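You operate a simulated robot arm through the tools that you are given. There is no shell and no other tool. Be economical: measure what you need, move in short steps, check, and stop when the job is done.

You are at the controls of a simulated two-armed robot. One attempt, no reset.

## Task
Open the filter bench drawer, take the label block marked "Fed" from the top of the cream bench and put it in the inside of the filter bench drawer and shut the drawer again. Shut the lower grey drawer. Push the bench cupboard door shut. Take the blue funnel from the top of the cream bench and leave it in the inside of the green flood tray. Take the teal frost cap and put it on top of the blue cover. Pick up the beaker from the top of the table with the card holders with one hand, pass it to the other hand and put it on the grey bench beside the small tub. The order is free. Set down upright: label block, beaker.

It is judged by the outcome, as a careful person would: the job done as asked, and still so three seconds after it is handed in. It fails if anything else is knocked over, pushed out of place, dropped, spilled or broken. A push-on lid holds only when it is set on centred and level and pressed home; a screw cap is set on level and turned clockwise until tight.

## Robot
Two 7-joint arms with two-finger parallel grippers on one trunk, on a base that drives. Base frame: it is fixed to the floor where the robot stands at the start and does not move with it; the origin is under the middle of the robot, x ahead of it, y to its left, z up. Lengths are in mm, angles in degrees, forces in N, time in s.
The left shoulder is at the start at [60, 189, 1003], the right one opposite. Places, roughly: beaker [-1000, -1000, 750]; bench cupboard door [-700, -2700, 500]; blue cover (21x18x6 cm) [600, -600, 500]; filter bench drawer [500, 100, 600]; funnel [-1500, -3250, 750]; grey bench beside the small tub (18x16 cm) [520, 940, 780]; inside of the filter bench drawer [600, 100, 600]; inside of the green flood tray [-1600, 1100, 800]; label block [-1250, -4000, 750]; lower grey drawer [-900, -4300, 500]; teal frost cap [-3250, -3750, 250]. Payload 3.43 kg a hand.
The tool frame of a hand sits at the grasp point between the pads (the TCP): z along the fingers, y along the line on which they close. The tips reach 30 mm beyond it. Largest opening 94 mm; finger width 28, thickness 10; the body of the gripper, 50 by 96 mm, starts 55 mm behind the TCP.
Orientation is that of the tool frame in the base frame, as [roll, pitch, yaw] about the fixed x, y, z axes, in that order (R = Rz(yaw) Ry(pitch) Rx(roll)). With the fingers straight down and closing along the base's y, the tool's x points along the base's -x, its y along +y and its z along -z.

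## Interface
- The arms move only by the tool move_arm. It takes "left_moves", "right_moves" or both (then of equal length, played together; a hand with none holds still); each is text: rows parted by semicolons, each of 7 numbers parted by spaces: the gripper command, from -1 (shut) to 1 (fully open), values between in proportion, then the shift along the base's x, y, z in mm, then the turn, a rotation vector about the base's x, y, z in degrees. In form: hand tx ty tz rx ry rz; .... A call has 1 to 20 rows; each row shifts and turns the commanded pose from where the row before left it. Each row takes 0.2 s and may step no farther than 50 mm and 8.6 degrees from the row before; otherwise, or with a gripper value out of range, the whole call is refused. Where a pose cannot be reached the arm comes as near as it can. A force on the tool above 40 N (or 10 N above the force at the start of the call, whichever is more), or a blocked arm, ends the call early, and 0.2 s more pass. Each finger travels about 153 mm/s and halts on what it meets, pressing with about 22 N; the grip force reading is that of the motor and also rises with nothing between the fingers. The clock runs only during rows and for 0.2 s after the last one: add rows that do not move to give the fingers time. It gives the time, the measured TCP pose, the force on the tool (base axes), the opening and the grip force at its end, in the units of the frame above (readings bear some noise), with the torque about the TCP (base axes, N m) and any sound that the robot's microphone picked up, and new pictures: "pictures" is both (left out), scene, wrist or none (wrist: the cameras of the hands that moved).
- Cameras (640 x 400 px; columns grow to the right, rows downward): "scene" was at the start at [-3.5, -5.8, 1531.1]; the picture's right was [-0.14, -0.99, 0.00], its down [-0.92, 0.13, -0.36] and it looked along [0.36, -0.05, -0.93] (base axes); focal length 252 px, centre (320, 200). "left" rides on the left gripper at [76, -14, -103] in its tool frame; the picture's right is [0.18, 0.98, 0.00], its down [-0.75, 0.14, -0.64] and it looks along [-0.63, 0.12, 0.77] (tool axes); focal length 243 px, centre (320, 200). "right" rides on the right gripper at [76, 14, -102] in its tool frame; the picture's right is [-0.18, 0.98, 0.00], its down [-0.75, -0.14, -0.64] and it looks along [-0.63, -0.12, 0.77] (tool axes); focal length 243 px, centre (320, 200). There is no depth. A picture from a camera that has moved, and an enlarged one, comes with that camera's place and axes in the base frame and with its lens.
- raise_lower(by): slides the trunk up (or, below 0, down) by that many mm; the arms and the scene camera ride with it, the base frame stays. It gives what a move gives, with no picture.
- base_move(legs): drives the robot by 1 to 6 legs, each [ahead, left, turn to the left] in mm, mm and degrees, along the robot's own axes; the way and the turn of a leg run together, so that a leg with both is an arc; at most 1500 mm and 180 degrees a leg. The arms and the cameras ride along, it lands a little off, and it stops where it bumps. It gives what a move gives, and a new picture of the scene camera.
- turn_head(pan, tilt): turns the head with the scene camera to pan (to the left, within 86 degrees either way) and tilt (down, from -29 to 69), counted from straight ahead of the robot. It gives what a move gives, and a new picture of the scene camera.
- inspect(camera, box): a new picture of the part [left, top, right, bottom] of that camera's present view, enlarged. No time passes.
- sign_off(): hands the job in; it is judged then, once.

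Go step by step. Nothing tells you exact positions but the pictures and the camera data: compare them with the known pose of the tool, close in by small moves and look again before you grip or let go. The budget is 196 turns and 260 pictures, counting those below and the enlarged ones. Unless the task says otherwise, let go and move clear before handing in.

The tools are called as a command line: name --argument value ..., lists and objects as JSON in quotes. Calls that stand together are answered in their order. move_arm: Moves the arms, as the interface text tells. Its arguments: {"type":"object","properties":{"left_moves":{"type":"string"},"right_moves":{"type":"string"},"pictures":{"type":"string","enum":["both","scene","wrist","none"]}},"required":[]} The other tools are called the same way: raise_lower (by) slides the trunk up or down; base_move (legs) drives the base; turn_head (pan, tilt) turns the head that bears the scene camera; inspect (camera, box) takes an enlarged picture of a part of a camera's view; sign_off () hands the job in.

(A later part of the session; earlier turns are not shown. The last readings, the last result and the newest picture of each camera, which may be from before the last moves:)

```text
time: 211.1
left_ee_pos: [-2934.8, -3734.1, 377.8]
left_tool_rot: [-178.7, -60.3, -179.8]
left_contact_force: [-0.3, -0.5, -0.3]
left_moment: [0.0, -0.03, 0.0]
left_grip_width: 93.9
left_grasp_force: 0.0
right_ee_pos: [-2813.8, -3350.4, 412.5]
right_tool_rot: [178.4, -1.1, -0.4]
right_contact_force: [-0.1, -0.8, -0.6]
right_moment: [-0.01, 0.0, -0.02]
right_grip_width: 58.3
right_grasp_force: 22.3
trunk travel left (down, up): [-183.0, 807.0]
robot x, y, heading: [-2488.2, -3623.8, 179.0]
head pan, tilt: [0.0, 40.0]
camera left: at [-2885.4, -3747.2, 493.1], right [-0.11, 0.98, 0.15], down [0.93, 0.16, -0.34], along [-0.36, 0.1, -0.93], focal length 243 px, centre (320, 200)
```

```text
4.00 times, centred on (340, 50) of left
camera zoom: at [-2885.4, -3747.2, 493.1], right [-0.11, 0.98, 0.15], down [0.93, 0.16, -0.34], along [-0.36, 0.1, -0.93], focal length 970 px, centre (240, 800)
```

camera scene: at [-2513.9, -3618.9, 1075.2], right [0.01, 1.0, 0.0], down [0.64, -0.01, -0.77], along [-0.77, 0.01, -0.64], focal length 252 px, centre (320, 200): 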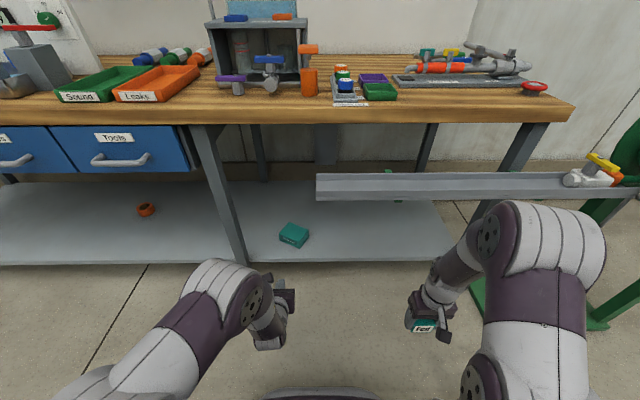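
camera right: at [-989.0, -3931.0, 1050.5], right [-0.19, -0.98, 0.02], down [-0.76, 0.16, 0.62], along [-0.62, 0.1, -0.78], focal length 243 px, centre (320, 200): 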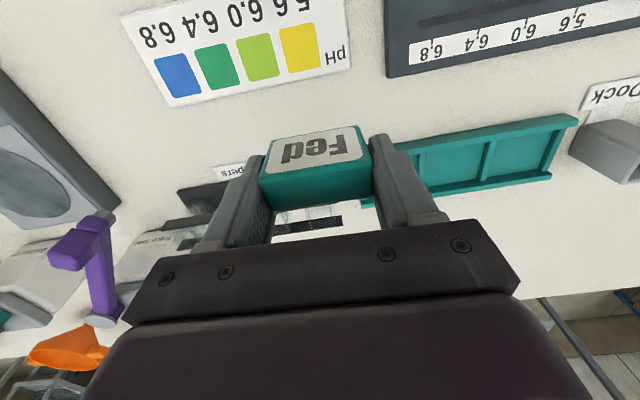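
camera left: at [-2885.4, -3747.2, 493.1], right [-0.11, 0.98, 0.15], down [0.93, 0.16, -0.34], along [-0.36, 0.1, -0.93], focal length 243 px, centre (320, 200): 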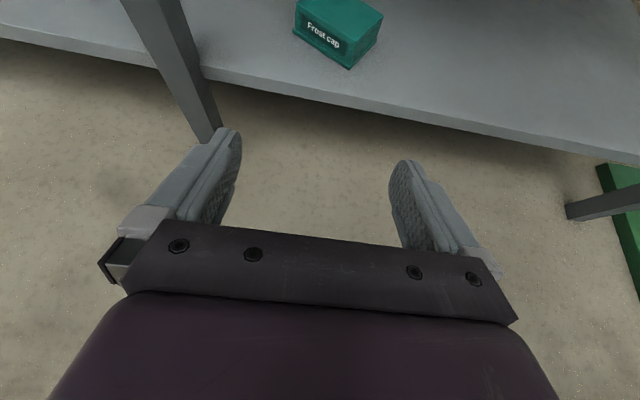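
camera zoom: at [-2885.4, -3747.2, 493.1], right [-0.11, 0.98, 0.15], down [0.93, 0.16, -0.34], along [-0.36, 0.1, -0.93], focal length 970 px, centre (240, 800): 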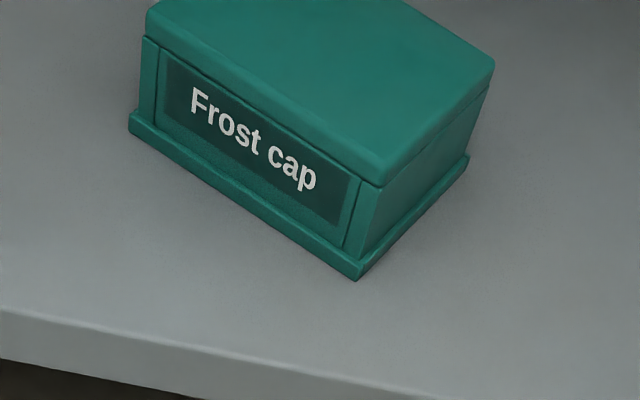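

The shelf is at z≈212; the cap's top is ~105×80 mm centred at [-3279, -3724], z≈250, so I'll grip across the 80 mm side from above. I retract the right hand (to keep clear of the beam) and swing the left tool to point down with the right yaw.

move_arm --right_moves "-1 30 0 0 0 0 0;-1 30 0 0 0 0 0;-1 30 0 0 0 0 0;-1 30 0 0 0 0 0;-1 20 0 0 0 0 0;-1 0 0 0 0 0 0;-1 0 0 0 0 0 0;-1 0 0 0 0 0 0;-1 0 0 0 0 0 0" --left_moves "1 0 0 20 0 -7.5 0;1 0 0 20 0 -7.5 0;1 0 0 0 0 -7.5 0;1 0 0 0 0 -7.5 0;1 0 0 0 0 -7.5 0;1 0 0 0 0 -7.5 0;1 0 0 0 0 -7.5 0;1 0 0 0 0 -7.5 0;1 0 0 0 0 0 0"

```text
time: 212.4
left_ee_pos: [-2934.2, -3736.7, 416.4]
left_tool_rot: [-178.7, -22.4, -179.7]
left_contact_force: [-0.9, -0.3, 0.8]
left_moment: [0.03, -0.02, 0.0]
left_grip_width: 93.8
left_grasp_force: 0.0
left hand out of reach, approached as far as the arm can: row 6
right_ee_pos: [-2681.8, -3345.6, 414.7]
right_tool_rot: [179.0, 0.1, -0.5]
right_contact_force: [-2.7, 1.3, 0.4]
right_moment: [-0.14, -0.25, 0.01]
right_grip_width: 58.2
right_grasp_force: 21.7
trunk travel left (down, up): [-183.0, 807.0]
robot x, y, heading: [-2494.6, -3618.9, 179.2]
head pan, tilt: [0.0, 40.0]
stopped in row 6 (right hand): the force on the tool passed its limit at 55 N (the readings are from after the stop); the commanded pose is now the measured one
camera scene: at [-2513.7, -3619.0, 1075.2], right [0.01, 1.0, 0.0], down [0.64, -0.01, -0.77], along [-0.77, 0.01, -0.64], focal length 252 px, centre (320, 200)
camera right: at [-2604.6, -3359.3, 517.3], right [-0.19, -0.98, 0.01], down [-0.75, 0.16, 0.64], along [-0.63, 0.11, -0.77], focal length 243 px, centre (320, 200)
camera left: at [-2966.8, -3747.8, 539.9], right [-0.18, 0.98, 0.05], down [0.94, 0.16, 0.3], along [0.29, 0.1, -0.95], focal length 243 px, centre (320, 200)
```

scene: 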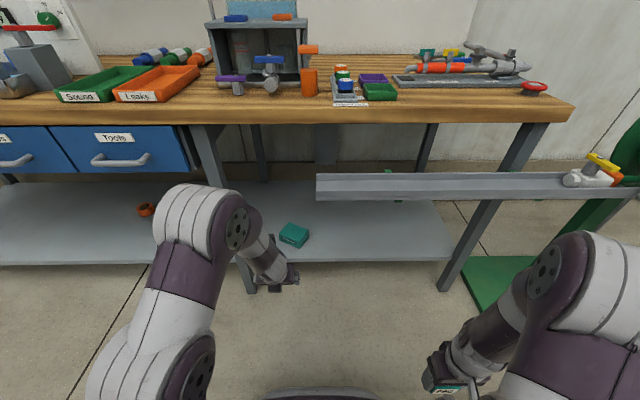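
right: 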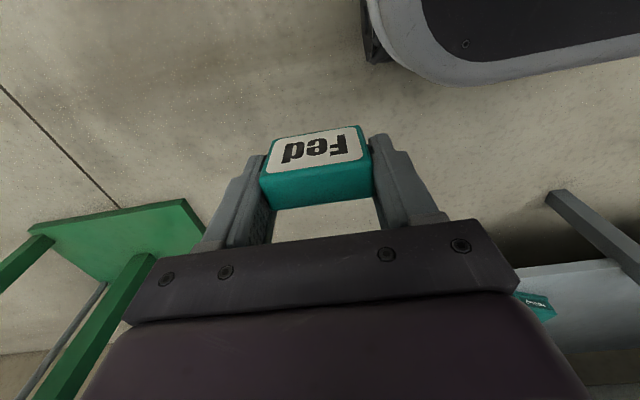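
left: 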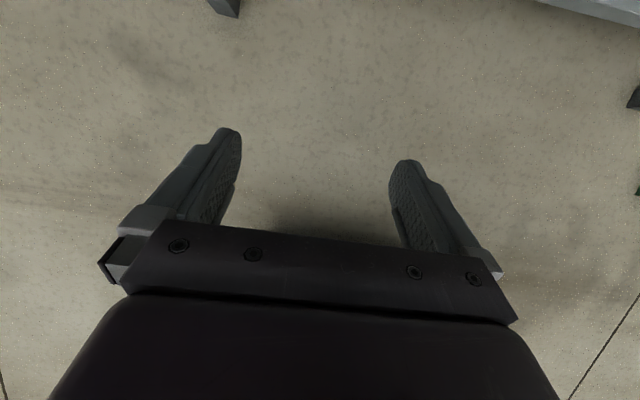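

I continue pointing the left tool straight down and yaw it to match the cap, relieving the right hand a bit.

move_arm --left_moves "1 0 0 -20 0 -7.5 0;1 0 0 -20 0 -7.5 0;1 0 0 -20 0 -7.4 0;1 0 0 0 0 0 8.5;1 0 0 0 0 0 8.5;1 0 0 0 0 0 8.5;1 0 0 0 0 0 8.5;1 0 0 0 0 0 8.5;1 0 0 0 0 0 8.5;1 0 0 0 0 0 8.5;1 0 0 0 0 0 2;1 0 0 0 0 0 0" --right_moves "-1 -15 0 0 0 0 0;-1 0 0 0 0 0 0;-1 0 0 0 0 0 0;-1 0 0 0 0 0 0;-1 0 0 0 0 0 0;-1 0 0 0 0 0 0;-1 0 0 0 0 0 0;-1 0 0 0 0 0 0;-1 0 0 0 0 0 0;-1 0 0 0 0 0 0;-1 0 0 0 0 0 0;-1 0 0 0 0 0 0" --pictures "none"

```text
time: 215.0
left_ee_pos: [-2939.1, -3745.0, 378.9]
left_tool_rot: [-176.3, -7.4, -118.2]
left_contact_force: [-1.1, 0.2, -0.2]
left_moment: [0.05, 0.02, 0.02]
left_grip_width: 94.1
left_grasp_force: 0.1
left hand out of reach, approached as far as the arm can: row 1, 2
right_ee_pos: [-2696.0, -3346.4, 415.4]
right_tool_rot: [179.1, 0.0, -0.4]
right_contact_force: [-0.2, 0.1, -1.2]
right_moment: [-0.03, 0.02, -0.02]
right_grip_width: 58.3
right_grasp_force: 22.2
trunk travel left (down, up): [-183.0, 807.0]
robot x, y, heading: [-2486.7, -3621.4, 179.3]
head pan, tilt: [0.0, 40.0]
```

raise_lower --by -50

base_move --legs '[[230, 0, 0]]'

move_arm --left_moves "1 -25 5 0 4.2 0 0;1 -25 5 0 4.1 0 0;1 -25 0 0 0 0 0;1 0 0 0 0 0 0"

```text
time: 215.9
left_ee_pos: [-2938.6, -3745.4, 328.4]
left_tool_rot: [-176.1, -7.3, -118.2]
left_contact_force: [-0.4, 0.7, -0.5]
left_moment: [0.0, -0.01, 0.01]
left_grip_width: 94.2
left_grasp_force: 0.2
right_ee_pos: [-2695.6, -3345.4, 363.5]
right_tool_rot: [179.2, -0.1, -0.4]
right_contact_force: [0.2, -0.2, -0.6]
right_moment: [0.0, 0.0, 0.0]
right_grip_width: 58.1
right_grasp_force: 22.0
trunk travel left (down, up): [-133.0, 857.0]
robot x, y, heading: [-2489.6, -3619.0, 179.5]
head pan, tilt: [0.0, 40.0]
```

```text
time: 217.6
left_ee_pos: [-3170.3, -3743.5, 327.8]
left_tool_rot: [-176.2, -7.4, -118.2]
left_contact_force: [-0.6, 0.6, -0.5]
left_moment: [0.02, 0.04, -0.02]
left_grip_width: 94.3
left_grasp_force: 0.1
right_ee_pos: [-2927.1, -3343.7, 364.4]
right_tool_rot: [179.1, 0.0, -0.6]
right_contact_force: [0.4, -0.1, -0.3]
right_moment: [-0.01, 0.03, 0.0]
right_grip_width: 58.2
right_grasp_force: 22.2
trunk travel left (down, up): [-133.0, 857.0]
robot x, y, heading: [-2720.9, -3618.4, 179.4]
head pan, tilt: [0.0, 40.0]
camera scene: at [-2744.5, -3616.1, 1025.2], right [0.01, 1.0, 0.0], down [0.64, -0.01, -0.77], along [-0.77, 0.01, -0.64], focal length 252 px, centre (320, 200)
```

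scene: 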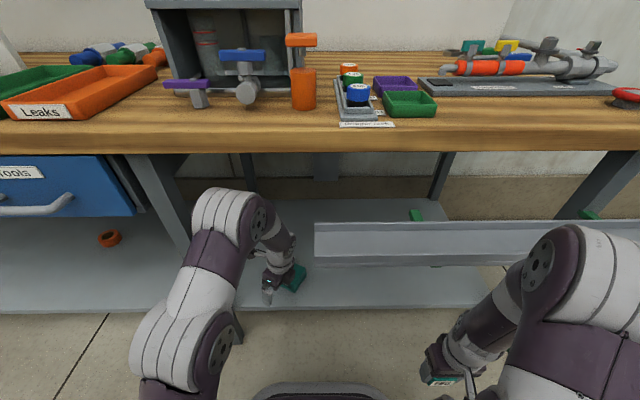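

```text
time: 218.6
left_ee_pos: [-3245.9, -3732.2, 328.9]
left_tool_rot: [179.8, 0.2, -117.9]
left_contact_force: [0.0, 0.7, -0.9]
left_moment: [-0.02, 0.03, 0.01]
left_grip_width: 94.1
left_grasp_force: 0.0
right_ee_pos: [-2925.3, -3344.0, 364.5]
right_tool_rot: [179.1, 0.0, -0.4]
right_contact_force: [0.3, 0.2, -0.6]
right_moment: [-0.03, -0.01, 0.02]
right_grip_width: 58.0
right_grasp_force: 22.0
trunk travel left (down, up): [-133.0, 857.0]
robot x, y, heading: [-2718.3, -3618.7, 179.6]
head pan, tilt: [0.0, 40.0]
camera scene: at [-2744.7, -3616.1, 1025.2], right [0.01, 1.0, 0.0], down [0.64, -0.01, -0.77], along [-0.77, 0.01, -0.64], focal length 252 px, centre (320, 200)
camera left: at [-3269.3, -3805.4, 430.6], right [-0.95, 0.3, 0.0], down [0.23, 0.73, 0.64], along [0.19, 0.61, -0.77], focal length 243 px, centre (320, 200)
```

scene: 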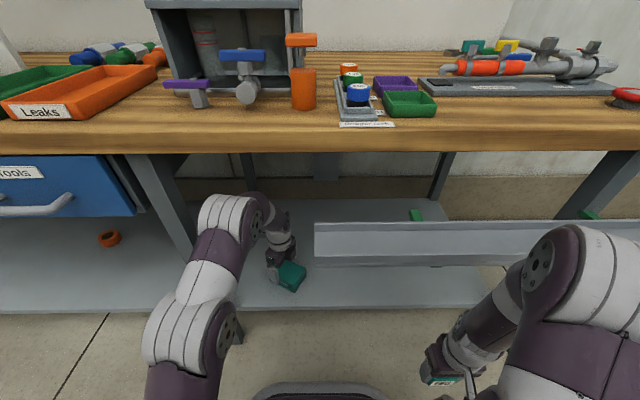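
left: 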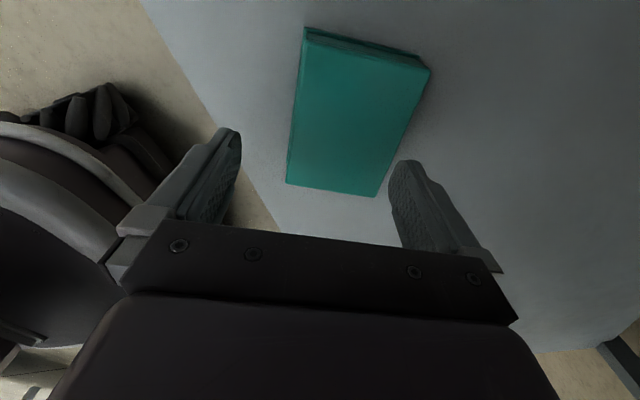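

Combining views: cap top z≈265, 78×104 mm, centre [-3265, -3725]. I shift the left hand over the centre and look again.

move_arm --left_moves "1 -19 7 -10 0 0 0;1 0 0 -10 0 0 0;1 0 0 0 0 0 0" --pictures "wrist"

```text
time: 219.4
left_ee_pos: [-3264.5, -3724.7, 309.1]
left_tool_rot: [180.0, 0.0, -118.0]
left_contact_force: [0.0, 0.4, -0.9]
left_moment: [0.02, 0.0, -0.02]
left_grip_width: 94.3
left_grasp_force: 0.0
right_ee_pos: [-2926.9, -3343.4, 364.4]
right_tool_rot: [179.1, 0.1, -0.4]
right_contact_force: [0.1, -0.6, -0.5]
right_moment: [0.01, 0.03, 0.03]
right_grip_width: 58.2
right_grasp_force: 22.0
trunk travel left (down, up): [-133.0, 857.0]
robot x, y, heading: [-2721.6, -3620.5, 179.2]
head pan, tilt: [0.0, 40.0]
camera left: at [-3287.8, -3798.6, 410.4], right [-0.95, 0.3, 0.0], down [0.23, 0.73, 0.64], along [0.19, 0.61, -0.77], focal length 243 px, centre (320, 200)
```

left: 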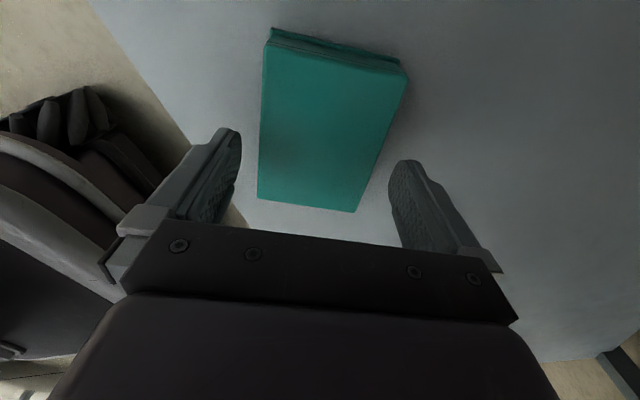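

Centred within 2 mm. I descend onto it, watching forces.

move_arm --left_moves "1 -2 0 -20 0 0 0;1 0 0 -14 0 0 0;1 0 0 -8 0 0 0;1 0 0 0 0 0 0" --pictures "wrist"

```text
time: 220.4
left_ee_pos: [-3268.0, -3725.4, 265.7]
left_tool_rot: [179.8, 0.0, -118.0]
left_contact_force: [-0.6, 0.2, 0.3]
left_moment: [0.02, -0.02, -0.01]
left_grip_width: 94.0
left_grasp_force: 0.0
right_ee_pos: [-2925.2, -3343.0, 363.7]
right_tool_rot: [179.1, 0.0, -0.4]
right_contact_force: [0.7, -0.5, -1.0]
right_moment: [0.0, 0.01, -0.01]
right_grip_width: 58.3
right_grasp_force: 22.4
trunk travel left (down, up): [-133.0, 857.0]
robot x, y, heading: [-2722.1, -3617.9, 179.5]
head pan, tilt: [0.0, 40.0]
camera left: at [-3290.5, -3798.4, 368.4], right [-0.95, 0.3, 0.0], down [0.23, 0.73, 0.64], along [0.19, 0.61, -0.77], focal length 243 px, centre (320, 200)
```

left: 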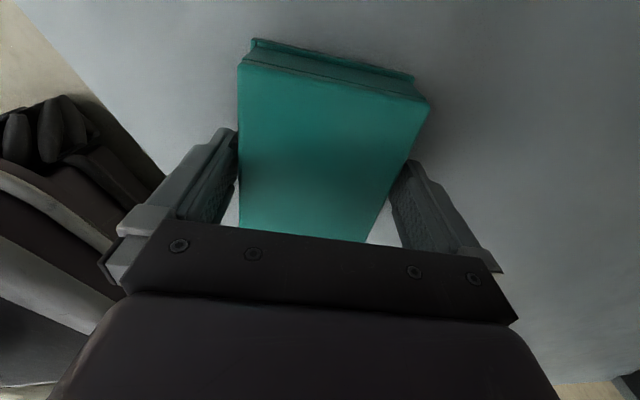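

It straddles the cap. A bit lower, close, and lift.

move_arm --left_moves "1 0 0 -4 0 0 0;0.5 0 0 0 0 0 0;0 0 0 0 0 0 0;-1 0 0 0 0 0 0;-1 0 0 0 0 0 0;-1 0 0 0 0 0 0;-1 0 0 15 0 0 0;-1 0 0 25 0 0 0;-1 0 0 30 0 0 0;-1 0 0 0 0 0 0" --pictures "wrist"

```text
time: 222.6
left_ee_pos: [-3266.5, -3725.4, 333.4]
left_tool_rot: [179.9, 0.0, -118.1]
left_contact_force: [0.4, -0.5, -1.1]
left_moment: [0.02, -0.03, 0.01]
left_grip_width: 83.9
left_grasp_force: 21.9
right_ee_pos: [-2925.6, -3343.8, 363.7]
right_tool_rot: [179.3, 0.0, -0.6]
right_contact_force: [0.2, -0.4, 0.5]
right_moment: [-0.01, 0.02, 0.03]
right_grip_width: 58.2
right_grasp_force: 22.0
trunk travel left (down, up): [-133.0, 857.0]
robot x, y, heading: [-2720.4, -3617.9, 179.6]
head pan, tilt: [0.0, 40.0]
camera left: at [-3290.1, -3798.1, 434.9], right [-0.95, 0.3, 0.0], down [0.23, 0.73, 0.64], along [0.19, 0.61, -0.77], focal length 243 px, centre (320, 200)
```

left: 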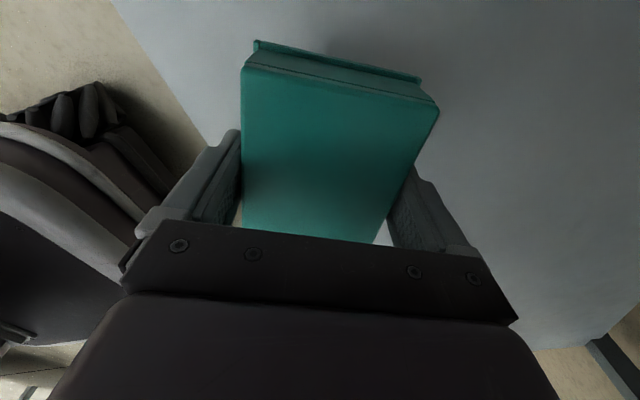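

The cap is held (84 mm). I back out, raise, and drive back round the near end of the bench toward the filter bench.

base_move --legs '[[-700, 0, 0]]'

raise_lower --by 400

raise_lower --by 200

base_move --legs '[[0, -1000, 0], [0, -820, 0], [-1500, 0, 0], [-150, 0, -180]]'

```text
time: 226.4
left_ee_pos: [-2567.8, -3732.8, 333.4]
left_tool_rot: [179.8, 0.1, -118.2]
left_contact_force: [0.4, -0.3, 0.2]
left_moment: [0.02, -0.02, 0.01]
left_grip_width: 84.1
left_grasp_force: 22.2
right_ee_pos: [-2226.8, -3353.0, 364.5]
right_tool_rot: [179.0, 0.0, -0.6]
right_contact_force: [-0.1, 0.4, -0.2]
right_moment: [-0.01, 0.01, 0.01]
right_grip_width: 58.3
right_grasp_force: 22.0
trunk travel left (down, up): [-133.0, 857.0]
robot x, y, heading: [-2020.2, -3629.6, 179.1]
head pan, tilt: [0.0, 40.0]
camera scene: at [-2045.2, -3625.9, 1025.2], right [0.02, 1.0, 0.0], down [0.64, -0.01, -0.77], along [-0.77, 0.01, -0.64], focal length 252 px, centre (320, 200)
```

scene: 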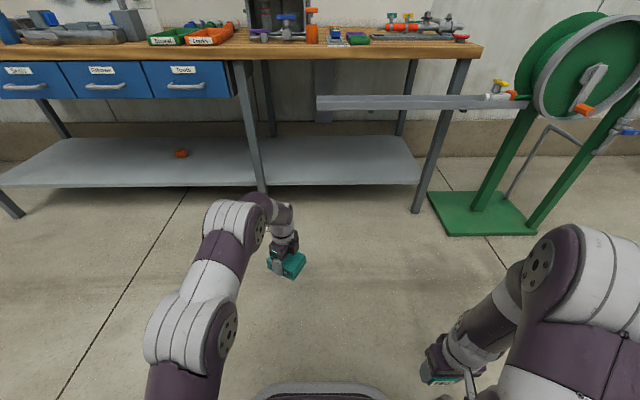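

```text
time: 230.3
left_ee_pos: [-2569.0, -3733.1, 733.0]
left_tool_rot: [179.9, 0.1, -118.3]
left_contact_force: [-0.1, 0.3, -0.3]
left_moment: [-0.04, -0.02, -0.02]
left_grip_width: 83.9
left_grasp_force: 22.3
right_ee_pos: [-2226.4, -3353.0, 763.5]
right_tool_rot: [179.1, 0.0, -0.7]
right_contact_force: [0.1, 0.3, -0.9]
right_moment: [-0.01, 0.01, 0.02]
right_grip_width: 58.3
right_grasp_force: 22.6
trunk travel left (down, up): [-533.0, 457.0]
robot x, y, heading: [-2024.1, -3626.1, 179.1]
head pan, tilt: [0.0, 40.0]
```

```text
time: 232.4
left_ee_pos: [-2567.9, -3731.8, 933.6]
left_tool_rot: [180.0, 0.1, -118.2]
left_contact_force: [-0.1, 0.2, -0.1]
left_moment: [0.0, 0.01, 0.02]
left_grip_width: 83.8
left_grasp_force: 22.1
right_ee_pos: [-2226.4, -3353.3, 963.5]
right_tool_rot: [179.0, 0.0, -0.7]
right_contact_force: [-0.3, -0.8, -1.1]
right_moment: [0.01, 0.03, 0.01]
right_grip_width: 58.5
right_grasp_force: 22.4
trunk travel left (down, up): [-733.0, 257.0]
robot x, y, heading: [-2020.6, -3630.9, 179.1]
head pan, tilt: [0.0, 40.0]
```

```text
time: 255.9
left_ee_pos: [19.8, -1743.0, 932.9]
left_tool_rot: [179.8, 0.1, 65.6]
left_contact_force: [0.3, -1.1, -1.7]
left_moment: [-0.01, -0.01, 0.03]
left_grip_width: 84.0
left_grasp_force: 22.2
right_ee_pos: [-297.0, -2143.3, 963.8]
right_tool_rot: [179.2, 0.0, -176.9]
right_contact_force: [-0.1, -0.2, -0.1]
right_moment: [-0.03, 0.04, -0.02]
right_grip_width: 58.1
right_grasp_force: 21.7
trunk travel left (down, up): [-733.0, 257.0]
robot x, y, heading: [-519.9, -1884.5, 2.8]
head pan, tilt: [0.0, 40.0]
cut short: leg 4
camera scene: at [-493.4, -1878.8, 1625.2], right [0.05, -1.0, 0.0], down [-0.64, -0.03, -0.77], along [0.77, 0.04, -0.64], focal length 252 px, centre (320, 200)
```

scene: 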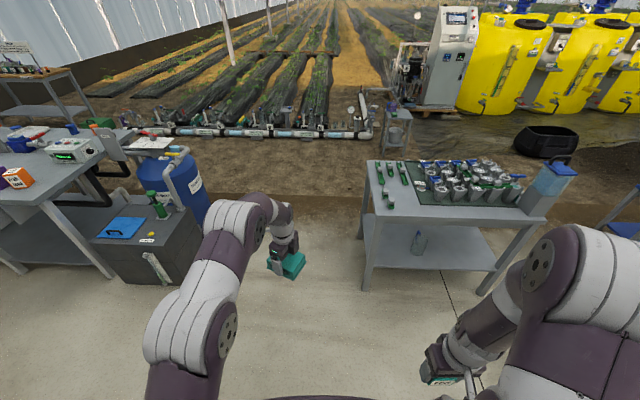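

I'm facing the filter bench area again; the blue cover on the grey box is near [540, -608]. I square up and approach it.

base_move --legs '[[0, 0, -2.8], [0, 1165, 0], [230, 0, 0]]'

turn_head --pan 8 --tilt 50

inspect --camera "scene" --box '[200, 60, 440, 210]'

```text
time: 263.4
left_ee_pos: [262.6, -646.2, 932.0]
left_tool_rot: [180.0, 0.1, 61.7]
left_contact_force: [-0.5, -0.2, -0.2]
left_moment: [0.02, 0.01, -0.02]
left_grip_width: 83.9
left_grasp_force: 22.1
right_ee_pos: [-78.7, -1024.8, 964.7]
right_tool_rot: [179.1, 0.0, 179.1]
right_contact_force: [0.3, 0.0, -0.6]
right_moment: [0.02, 0.01, -0.02]
right_grip_width: 58.3
right_grasp_force: 22.1
trunk travel left (down, up): [-733.0, 257.0]
robot x, y, heading: [-281.6, -750.2, -1.1]
head pan, tilt: [0.0, 40.0]
camera scene: at [-257.3, -746.7, 1625.2], right [-0.02, -1.0, 0.0], down [-0.64, 0.01, -0.77], along [0.77, -0.01, -0.64], focal length 252 px, centre (320, 200)
```

scene: 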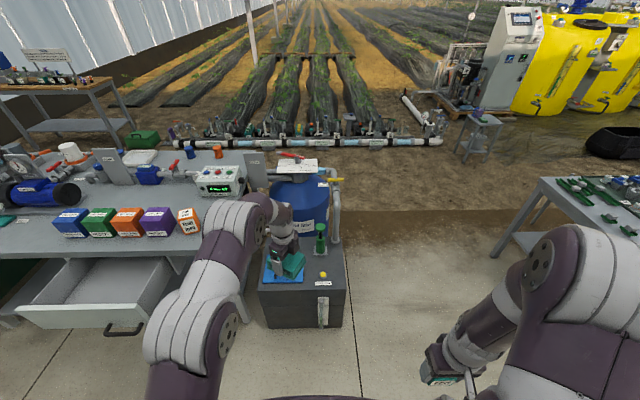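

```text
time: 264.1
left_ee_pos: [263.9, -645.7, 933.2]
left_tool_rot: [-180.0, 0.1, 61.6]
left_contact_force: [0.1, 1.6, -0.7]
left_moment: [0.0, 0.05, -0.01]
left_grip_width: 84.1
left_grasp_force: 22.4
right_ee_pos: [-79.9, -1024.4, 963.9]
right_tool_rot: [179.2, 0.0, 179.2]
right_contact_force: [-0.2, -0.5, -0.6]
right_moment: [-0.03, 0.01, 0.01]
right_grip_width: 58.2
right_grasp_force: 22.1
trunk travel left (down, up): [-733.0, 257.0]
robot x, y, heading: [-283.0, -746.8, -1.1]
head pan, tilt: [8.0, 50.0]
camera scene: at [-265.5, -735.9, 1611.1], right [0.12, -0.99, 0.0], down [-0.76, -0.09, -0.64], along [0.64, 0.08, -0.77], focal length 252 px, centre (320, 200)
```

scene: 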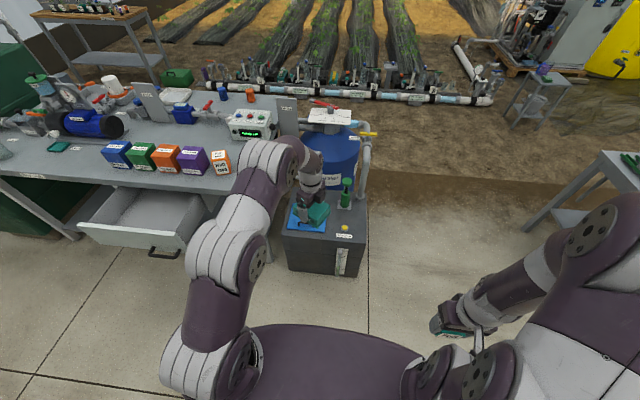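

```text
2.67 times, centred on (320, 135) of scene
camera zoom: at [-265.5, -735.9, 1611.1], right [0.12, -0.99, 0.0], down [-0.76, -0.09, -0.64], along [0.64, 0.08, -0.77], focal length 672 px, centre (320, 373)
```

zoom: 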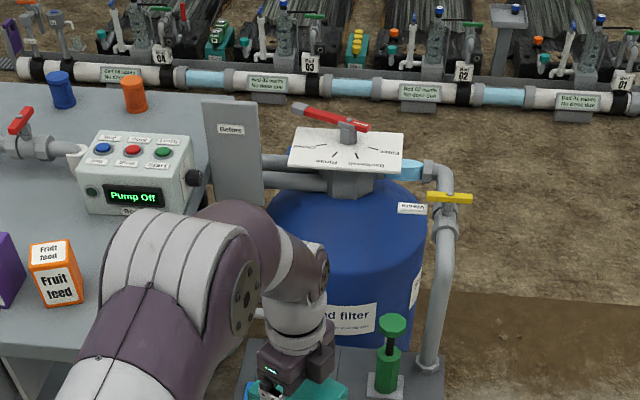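

inspect --camera "left" --box '[0, 0, 640, 400]'

inspect --camera "right" --box '[0, 0, 640, 400]'

inspect --camera "scene" --box '[270, 180, 382, 250]'

```text
1.00 times, centred on (320, 200) of left (not enlarged: the box is as wide or as high as the picture)
camera zoom: at [286.5, -571.2, 1034.5], right [0.95, -0.31, 0.0], down [-0.24, -0.73, 0.64], along [-0.2, -0.61, -0.77], focal length 243 px, centre (320, 200)
```

zoom: 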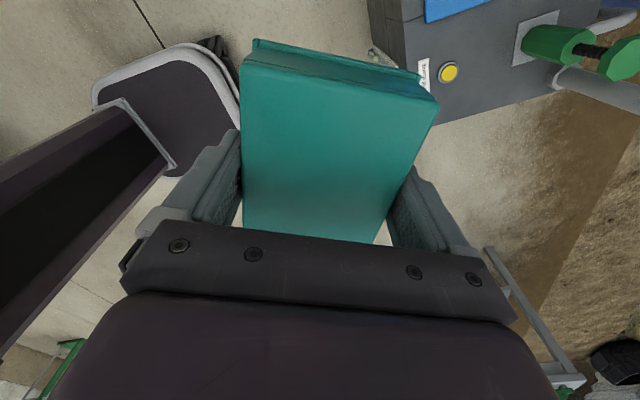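

```text
1.00 times, centred on (320, 200) of right (not enlarged: the box is as wide or as high as the picture)
camera zoom: at [-154.9, -1010.3, 1067.3], right [0.2, 0.98, 0.02], down [0.75, -0.16, 0.64], along [0.63, -0.12, -0.77], focal length 243 px, centre (320, 200)
```

zoom: 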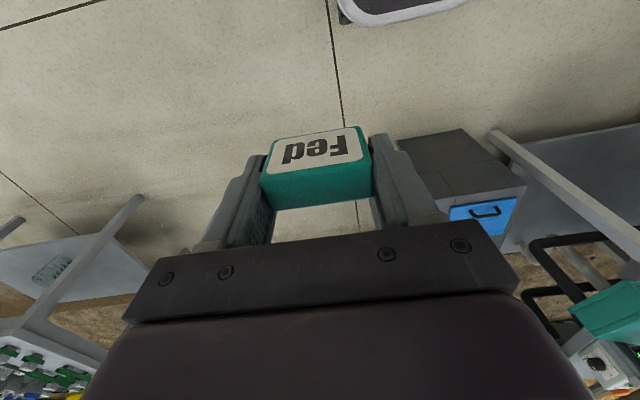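

```text
5.71 times, centred on (326, 215) of scene
camera zoom: at [-265.5, -735.9, 1611.1], right [0.12, -0.99, 0.0], down [-0.76, -0.09, -0.64], along [0.64, 0.08, -0.77], focal length 1440 px, centre (286, 114)
```

zoom: 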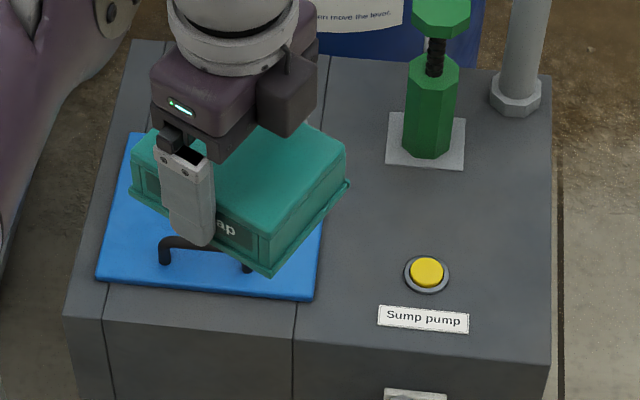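

The cover spans x 460–637, y -674…-468 at z≈475, with its handle near the front edge. I'll set the cap behind the handle at [572, -571], long side along y. I turn the cap and move over.

move_arm --left_moves "-1 0 0 0 0 0 7.1;-1 0 0 0 0 0 7.1;-1 0 0 0 0 0 7.1;-1 0 0 0 0 0 6;-1 0 0 0 0 0 0" --pictures "none"

base_move --legs '[[0, 0, 1.1], [305, 64, 0]]'

inspect --camera "left" --box '[0, 0, 640, 400]'

```text
time: 265.4
left_ee_pos: [261.9, -645.7, 934.4]
left_tool_rot: [179.8, 0.0, 89.0]
left_contact_force: [-0.2, 0.0, -0.6]
left_moment: [0.02, 0.04, 0.0]
left_grip_width: 83.8
left_grasp_force: 22.4
right_ee_pos: [-78.8, -1024.4, 964.3]
right_tool_rot: [179.1, 0.0, 179.2]
right_contact_force: [0.1, -0.3, -0.2]
right_moment: [0.01, -0.02, 0.01]
right_grip_width: 58.3
right_grasp_force: 21.7
trunk travel left (down, up): [-733.0, 257.0]
robot x, y, heading: [-282.4, -750.8, -1.2]
head pan, tilt: [8.0, 50.0]
```

```text
time: 267.7
left_ee_pos: [553.7, -571.5, 933.2]
left_tool_rot: [180.0, 0.0, 90.1]
left_contact_force: [0.1, -0.1, -1.4]
left_moment: [-0.01, 0.0, 0.02]
left_grip_width: 83.8
left_grasp_force: 22.4
right_ee_pos: [220.1, -957.3, 964.9]
right_tool_rot: [179.0, 0.0, -179.6]
right_contact_force: [0.0, 0.4, -0.5]
right_moment: [0.01, 0.02, -0.03]
right_grip_width: 58.3
right_grasp_force: 21.8
trunk travel left (down, up): [-733.0, 257.0]
robot x, y, heading: [9.1, -684.5, 0.1]
head pan, tilt: [8.0, 50.0]
camera scene: at [27.7, -672.3, 1611.0], right [0.14, -0.99, 0.0], down [-0.76, -0.11, -0.64], along [0.64, 0.09, -0.77], focal length 252 px, centre (320, 200)
```

scene: 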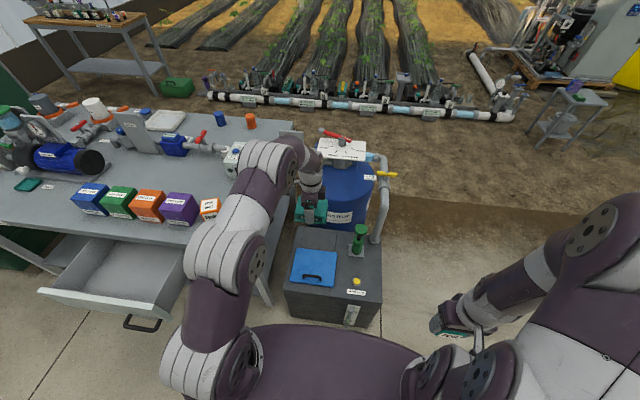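

```text
1.00 times, centred on (320, 200) of left (not enlarged: the box is as wide or as high as the picture)
camera zoom: at [539.4, -493.9, 1035.0], right [0.98, 0.19, 0.0], down [0.14, -0.75, 0.64], along [0.12, -0.63, -0.77], focal length 243 px, centre (320, 200)
```

zoom: 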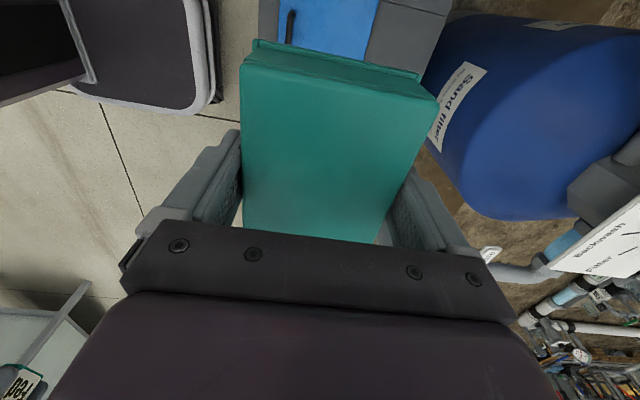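

inspect --camera "scene" --box '[265, 220, 393, 300]'

```text
5.00 times, centred on (329, 260) of scene
camera zoom: at [27.7, -672.3, 1611.0], right [0.14, -0.99, 0.0], down [-0.76, -0.11, -0.64], along [0.64, 0.09, -0.77], focal length 1260 px, centre (275, -100)
```

zoom: 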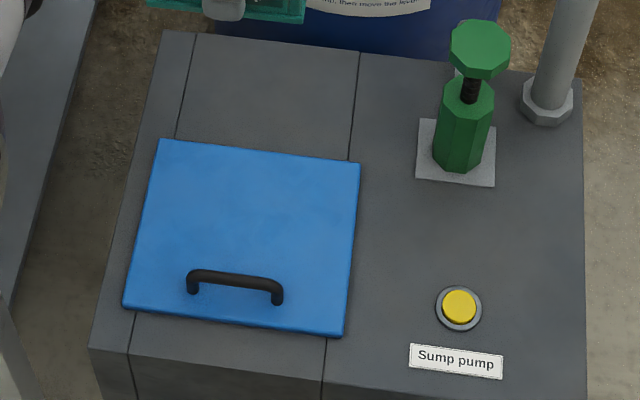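

Cover geometry confirmed. I nudge forward 19 mm and lower with the trunk.

base_move --legs '[[19, 0, 0]]'

raise_lower --by -385

inspect --camera "scene" --box '[250, 180, 410, 280]'

inspect --camera "left" --box '[0, 0, 640, 400]'

```text
time: 268.5
left_ee_pos: [571.0, -570.3, 934.3]
left_tool_rot: [179.7, 0.1, 90.1]
left_contact_force: [-0.1, 0.1, -0.1]
left_moment: [0.0, -0.03, 0.02]
left_grip_width: 83.8
left_grasp_force: 22.3
right_ee_pos: [237.6, -957.0, 964.8]
right_tool_rot: [179.2, 0.1, -179.7]
right_contact_force: [0.2, 0.4, -0.1]
right_moment: [0.0, -0.03, -0.01]
right_grip_width: 58.3
right_grasp_force: 21.9
trunk travel left (down, up): [-733.0, 257.0]
robot x, y, heading: [30.2, -689.1, -0.1]
head pan, tilt: [8.0, 50.0]
camera scene: at [42.7, -672.3, 1611.1], right [0.14, -0.99, 0.0], down [-0.76, -0.11, -0.64], along [0.64, 0.09, -0.76], focal length 252 px, centre (320, 200)
```

scene: 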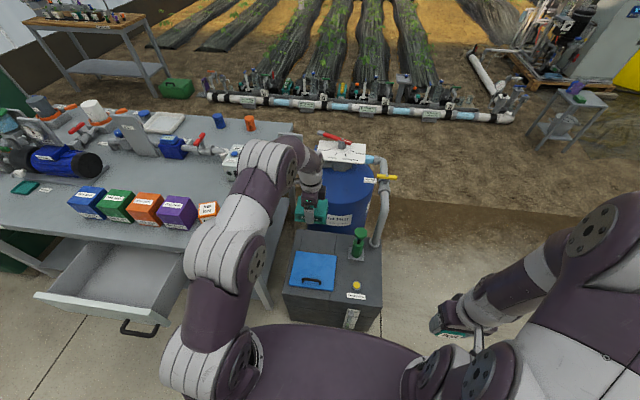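

```text
time: 272.2
left_ee_pos: [573.1, -570.0, 548.2]
left_tool_rot: [179.8, 0.0, 90.1]
left_contact_force: [0.3, 0.6, -0.8]
left_moment: [0.01, -0.01, 0.0]
left_grip_width: 83.7
left_grasp_force: 22.0
right_ee_pos: [238.3, -957.3, 579.9]
right_tool_rot: [179.0, 0.0, -179.6]
right_contact_force: [1.1, 0.4, -0.1]
right_moment: [-0.02, 0.03, 0.02]
right_grip_width: 58.2
right_grasp_force: 21.9
trunk travel left (down, up): [-348.0, 642.0]
robot x, y, heading: [29.7, -683.5, 0.2]
head pan, tilt: [8.0, 50.0]
```

```text
4.00 times, centred on (330, 230) of scene
camera zoom: at [46.0, -672.2, 1226.1], right [0.14, -0.99, 0.0], down [-0.76, -0.11, -0.64], along [0.64, 0.09, -0.77], focal length 1008 px, centre (280, 80)
```

zoom: 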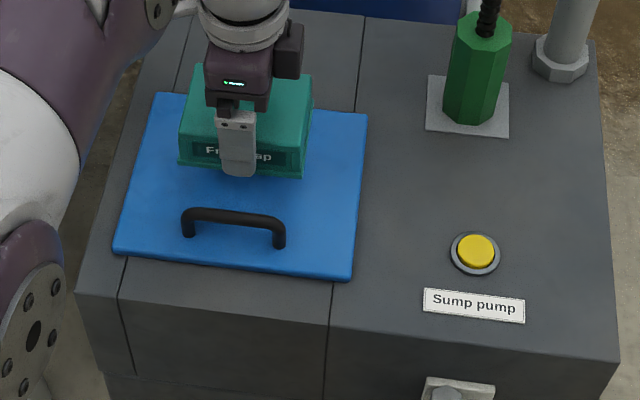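

```text
1.00 times, centred on (320, 200) of left (not enlarged: the box is as wide or as high as the picture)
camera zoom: at [557.8, -493.8, 650.3], right [0.98, 0.19, 0.0], down [0.14, -0.75, 0.64], along [0.12, -0.63, -0.77], focal length 243 px, centre (320, 200)
```

zoom: 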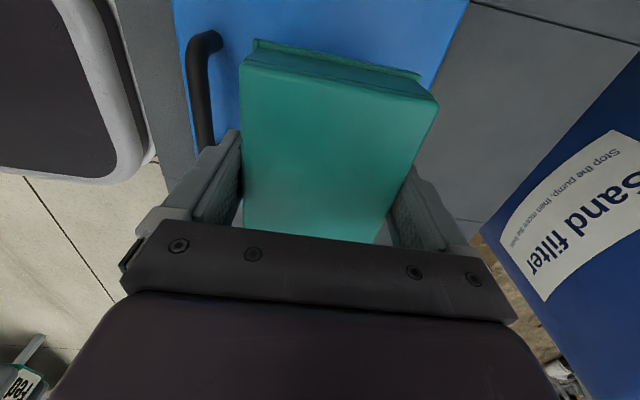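

The cap is above the cover, clear of the handle. I lower in small steps to contact.

move_arm --left_moves "-1 0 0 -6 0 0 0;-1 0 0 -6 0 0 0;-1 0 0 -4 0 0 0;-1 0 0 0 0 0 0" --pictures "none"

move_arm --left_moves "-1 0 0 -3 0 0 0;-1 0 0 -3 0 0 0;-1 0 0 0 0 0 0" --pictures "none"

```text
time: 273.2
left_ee_pos: [572.3, -570.9, 532.9]
left_tool_rot: [179.8, 0.0, 90.0]
left_contact_force: [0.2, -0.3, -1.5]
left_moment: [0.02, 0.02, 0.02]
left_grip_width: 84.0
left_grasp_force: 22.0
right_ee_pos: [238.6, -959.3, 579.0]
right_tool_rot: [179.0, -0.1, -179.7]
right_contact_force: [-0.6, 0.1, -1.1]
right_moment: [0.0, -0.03, 0.02]
right_grip_width: 58.3
right_grasp_force: 22.0
trunk travel left (down, up): [-348.0, 642.0]
robot x, y, heading: [30.5, -687.5, 0.4]
head pan, tilt: [8.0, 50.0]
```

```text
time: 274.0
left_ee_pos: [572.6, -570.4, 527.2]
left_tool_rot: [179.8, 0.0, 90.1]
left_contact_force: [0.1, 0.2, -1.4]
left_moment: [0.02, -0.02, -0.02]
left_grip_width: 83.9
left_grasp_force: 22.2
right_ee_pos: [238.5, -957.6, 578.8]
right_tool_rot: [179.2, 0.0, -179.7]
right_contact_force: [-0.2, 0.5, -1.2]
right_moment: [-0.04, 0.0, 0.01]
right_grip_width: 58.4
right_grasp_force: 22.0
trunk travel left (down, up): [-348.0, 642.0]
robot x, y, heading: [29.6, -685.2, -0.1]
head pan, tilt: [8.0, 50.0]
```

move_arm --left_moves "-1 0 0 -3 0 0 0;-1 0 0 -2 0 0 0;-1 0 0 0 0 0 0" --pictures "none"

move_arm --left_moves "-1 0 0 -2 0 0 0;-1 0 0 -2 0 0 0;-1 0 0 0 0 0 0" --pictures "none"

inspect --camera "scene" --box '[270, 180, 366, 240]'

```text
time: 274.8
left_ee_pos: [572.8, -569.9, 521.1]
left_tool_rot: [179.9, 0.0, 90.1]
left_contact_force: [0.5, -0.6, -1.1]
left_moment: [0.01, 0.0, -0.01]
left_grip_width: 83.9
left_grasp_force: 22.2
right_ee_pos: [238.4, -957.6, 579.4]
right_tool_rot: [179.1, 0.0, -179.5]
right_contact_force: [0.0, 0.5, -0.5]
right_moment: [0.0, -0.01, -0.02]
right_grip_width: 58.3
right_grasp_force: 21.5
trunk travel left (down, up): [-348.0, 642.0]
robot x, y, heading: [31.9, -685.5, 0.2]
head pan, tilt: [8.0, 50.0]
```

```text
time: 275.6
left_ee_pos: [573.3, -571.0, 518.1]
left_tool_rot: [179.8, -0.1, 90.0]
left_contact_force: [0.5, -0.8, -0.9]
left_moment: [-0.02, 0.0, -0.01]
left_grip_width: 83.6
left_grasp_force: 22.6
right_ee_pos: [238.0, -956.9, 579.1]
right_tool_rot: [179.1, 0.0, -179.6]
right_contact_force: [1.3, 0.3, -0.3]
right_moment: [-0.02, 0.04, 0.02]
right_grip_width: 58.2
right_grasp_force: 21.8
trunk travel left (down, up): [-348.0, 642.0]
robot x, y, heading: [29.5, -686.4, 0.4]
head pan, tilt: [8.0, 50.0]
```

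```text
6.67 times, centred on (318, 210) of scene
camera zoom: at [46.1, -672.2, 1226.0], right [0.14, -0.99, 0.0], down [-0.76, -0.11, -0.64], along [0.64, 0.09, -0.77], focal length 1681 px, centre (333, 133)
```

zoom: 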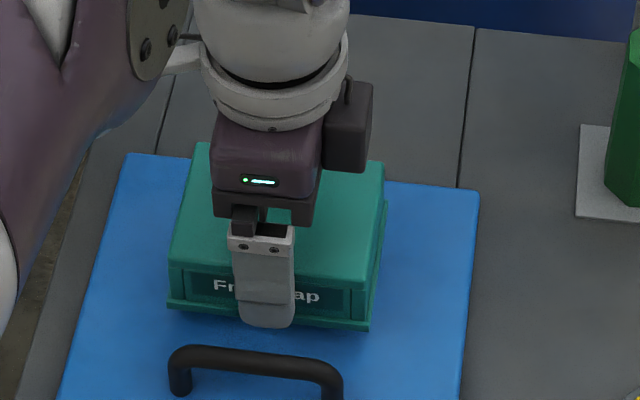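

move_arm --left_moves "-1 0 0 -3 0 0 0;-1 0 0 -3 0 0 0;-1 0 0 0 0 0 0" --pictures "none"

move_arm --left_moves "-1 0 0 -3 0 0 0;-1 0 0 -2 0 0 0;-1 0 0 0 0 0 0" --pictures "none"

```text
time: 276.4
left_ee_pos: [573.3, -570.9, 511.5]
left_tool_rot: [179.9, 0.0, 90.1]
left_contact_force: [0.4, -0.4, -0.8]
left_moment: [0.0, -0.02, 0.01]
left_grip_width: 84.2
left_grasp_force: 21.9
right_ee_pos: [238.7, -956.3, 578.5]
right_tool_rot: [179.0, 0.0, -179.6]
right_contact_force: [0.1, -0.2, -0.2]
right_moment: [0.03, -0.01, -0.01]
right_grip_width: 58.5
right_grasp_force: 22.2
trunk travel left (down, up): [-348.0, 642.0]
robot x, y, heading: [27.1, -687.2, 0.3]
head pan, tilt: [8.0, 50.0]
```

```text
time: 277.2
left_ee_pos: [574.2, -570.4, 505.3]
left_tool_rot: [179.8, 0.1, 90.0]
left_contact_force: [0.2, -0.8, -1.1]
left_moment: [0.0, 0.0, 0.03]
left_grip_width: 83.8
left_grasp_force: 22.0
right_ee_pos: [238.3, -955.7, 578.7]
right_tool_rot: [179.0, 0.0, -179.7]
right_contact_force: [0.0, 0.0, 0.0]
right_moment: [0.02, -0.01, 0.0]
right_grip_width: 58.5
right_grasp_force: 22.1
trunk travel left (down, up): [-348.0, 642.0]
robot x, y, heading: [29.3, -683.6, -0.0]
head pan, tilt: [8.0, 50.0]
```

move_arm --left_moves "-1 0 0 -3 0 0 0;-1 0 0 -3 0 0 0;-1 0 0 0 0 0 0" --pictures "none"

inspect --camera "scene" --box '[270, 180, 366, 240]'

```text
time: 278.0
left_ee_pos: [573.1, -569.6, 499.8]
left_tool_rot: [179.7, 0.0, 90.1]
left_contact_force: [0.8, -0.6, 1.8]
left_moment: [-0.03, 0.06, 0.02]
left_grip_width: 83.9
left_grasp_force: 22.5
right_ee_pos: [238.2, -957.0, 579.9]
right_tool_rot: [179.1, 0.0, -179.6]
right_contact_force: [0.0, -0.3, -0.8]
right_moment: [0.01, -0.03, 0.04]
right_grip_width: 58.3
right_grasp_force: 22.3
trunk travel left (down, up): [-348.0, 642.0]
robot x, y, heading: [27.2, -684.4, 0.1]
head pan, tilt: [8.0, 50.0]
```

```text
6.67 times, centred on (318, 210) of scene
camera zoom: at [45.9, -672.3, 1226.1], right [0.14, -0.99, 0.0], down [-0.76, -0.11, -0.64], along [0.64, 0.09, -0.77], focal length 1681 px, centre (333, 133)
```

zoom: 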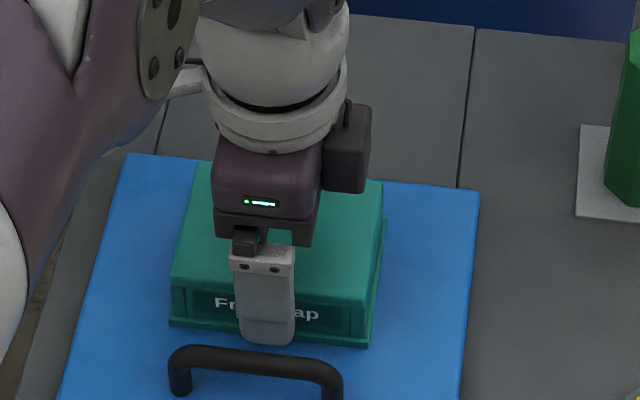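

First contact at TCP z≈500. I press gently, then release and rise.

move_arm --left_moves "-1 0 0 -3 0 0 0;-1 0 0 0 0 0 0" --pictures "none"

move_arm --left_moves "0.85 0 0 0 0 0 0;1 0 0 0 0 0 0;1 0 0 0 0 0 0;1 0 0 0 0 0 0;1 0 0 20 0 0 0;1 0 0 40 0 0 0;1 0 0 40 0 0 0;1 0 0 0 0 0 0" --pictures "wrist"

inspect --camera "scene" --box '[250, 160, 410, 260]'

```text
time: 278.6
left_ee_pos: [572.6, -570.0, 500.3]
left_tool_rot: [179.5, 0.1, 90.1]
left_contact_force: [1.8, 4.2, 21.6]
left_moment: [0.08, 0.11, 0.08]
left_grip_width: 84.0
left_grasp_force: 22.1
right_ee_pos: [236.3, -955.7, 579.5]
right_tool_rot: [179.1, 0.1, -179.6]
right_contact_force: [0.5, -0.1, 0.5]
right_moment: [-0.02, 0.0, 0.01]
right_grip_width: 58.7
right_grasp_force: 22.1
trunk travel left (down, up): [-348.0, 642.0]
robot x, y, heading: [26.9, -684.9, 0.2]
head pan, tilt: [8.0, 50.0]
```

```text
time: 280.4
left_ee_pos: [572.6, -569.7, 598.1]
left_tool_rot: [179.9, 0.0, 90.1]
left_contact_force: [-0.1, 0.4, 0.0]
left_moment: [-0.01, -0.03, -0.07]
left_grip_width: 94.1
left_grasp_force: 0.0
right_ee_pos: [238.7, -956.0, 580.1]
right_tool_rot: [179.1, 0.0, -179.6]
right_contact_force: [1.1, -1.0, 0.2]
right_moment: [-0.02, -0.02, -0.02]
right_grip_width: 58.0
right_grasp_force: 21.5
trunk travel left (down, up): [-348.0, 642.0]
robot x, y, heading: [29.1, -684.0, 0.2]
head pan, tilt: [8.0, 50.0]
camera left: at [557.0, -494.0, 699.3], right [0.98, 0.19, 0.0], down [0.14, -0.75, 0.64], along [0.12, -0.63, -0.77], focal length 243 px, centre (320, 200)
```

left: 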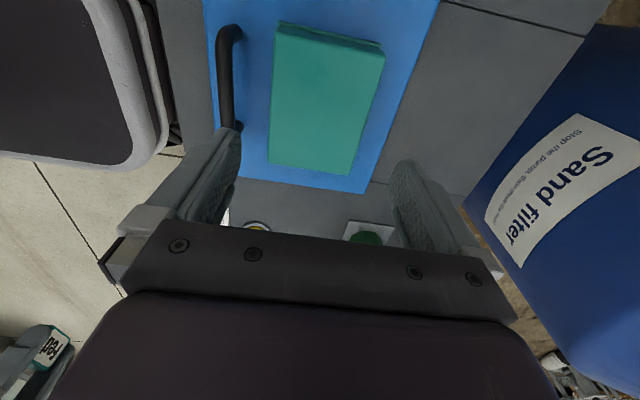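

```text
4.00 times, centred on (330, 210) of scene
camera zoom: at [46.0, -672.3, 1226.0], right [0.14, -0.99, 0.0], down [-0.76, -0.11, -0.64], along [0.64, 0.09, -0.77], focal length 1008 px, centre (280, 160)
```

zoom: 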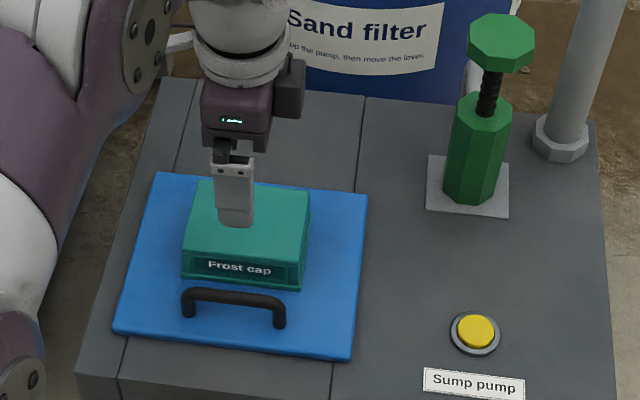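

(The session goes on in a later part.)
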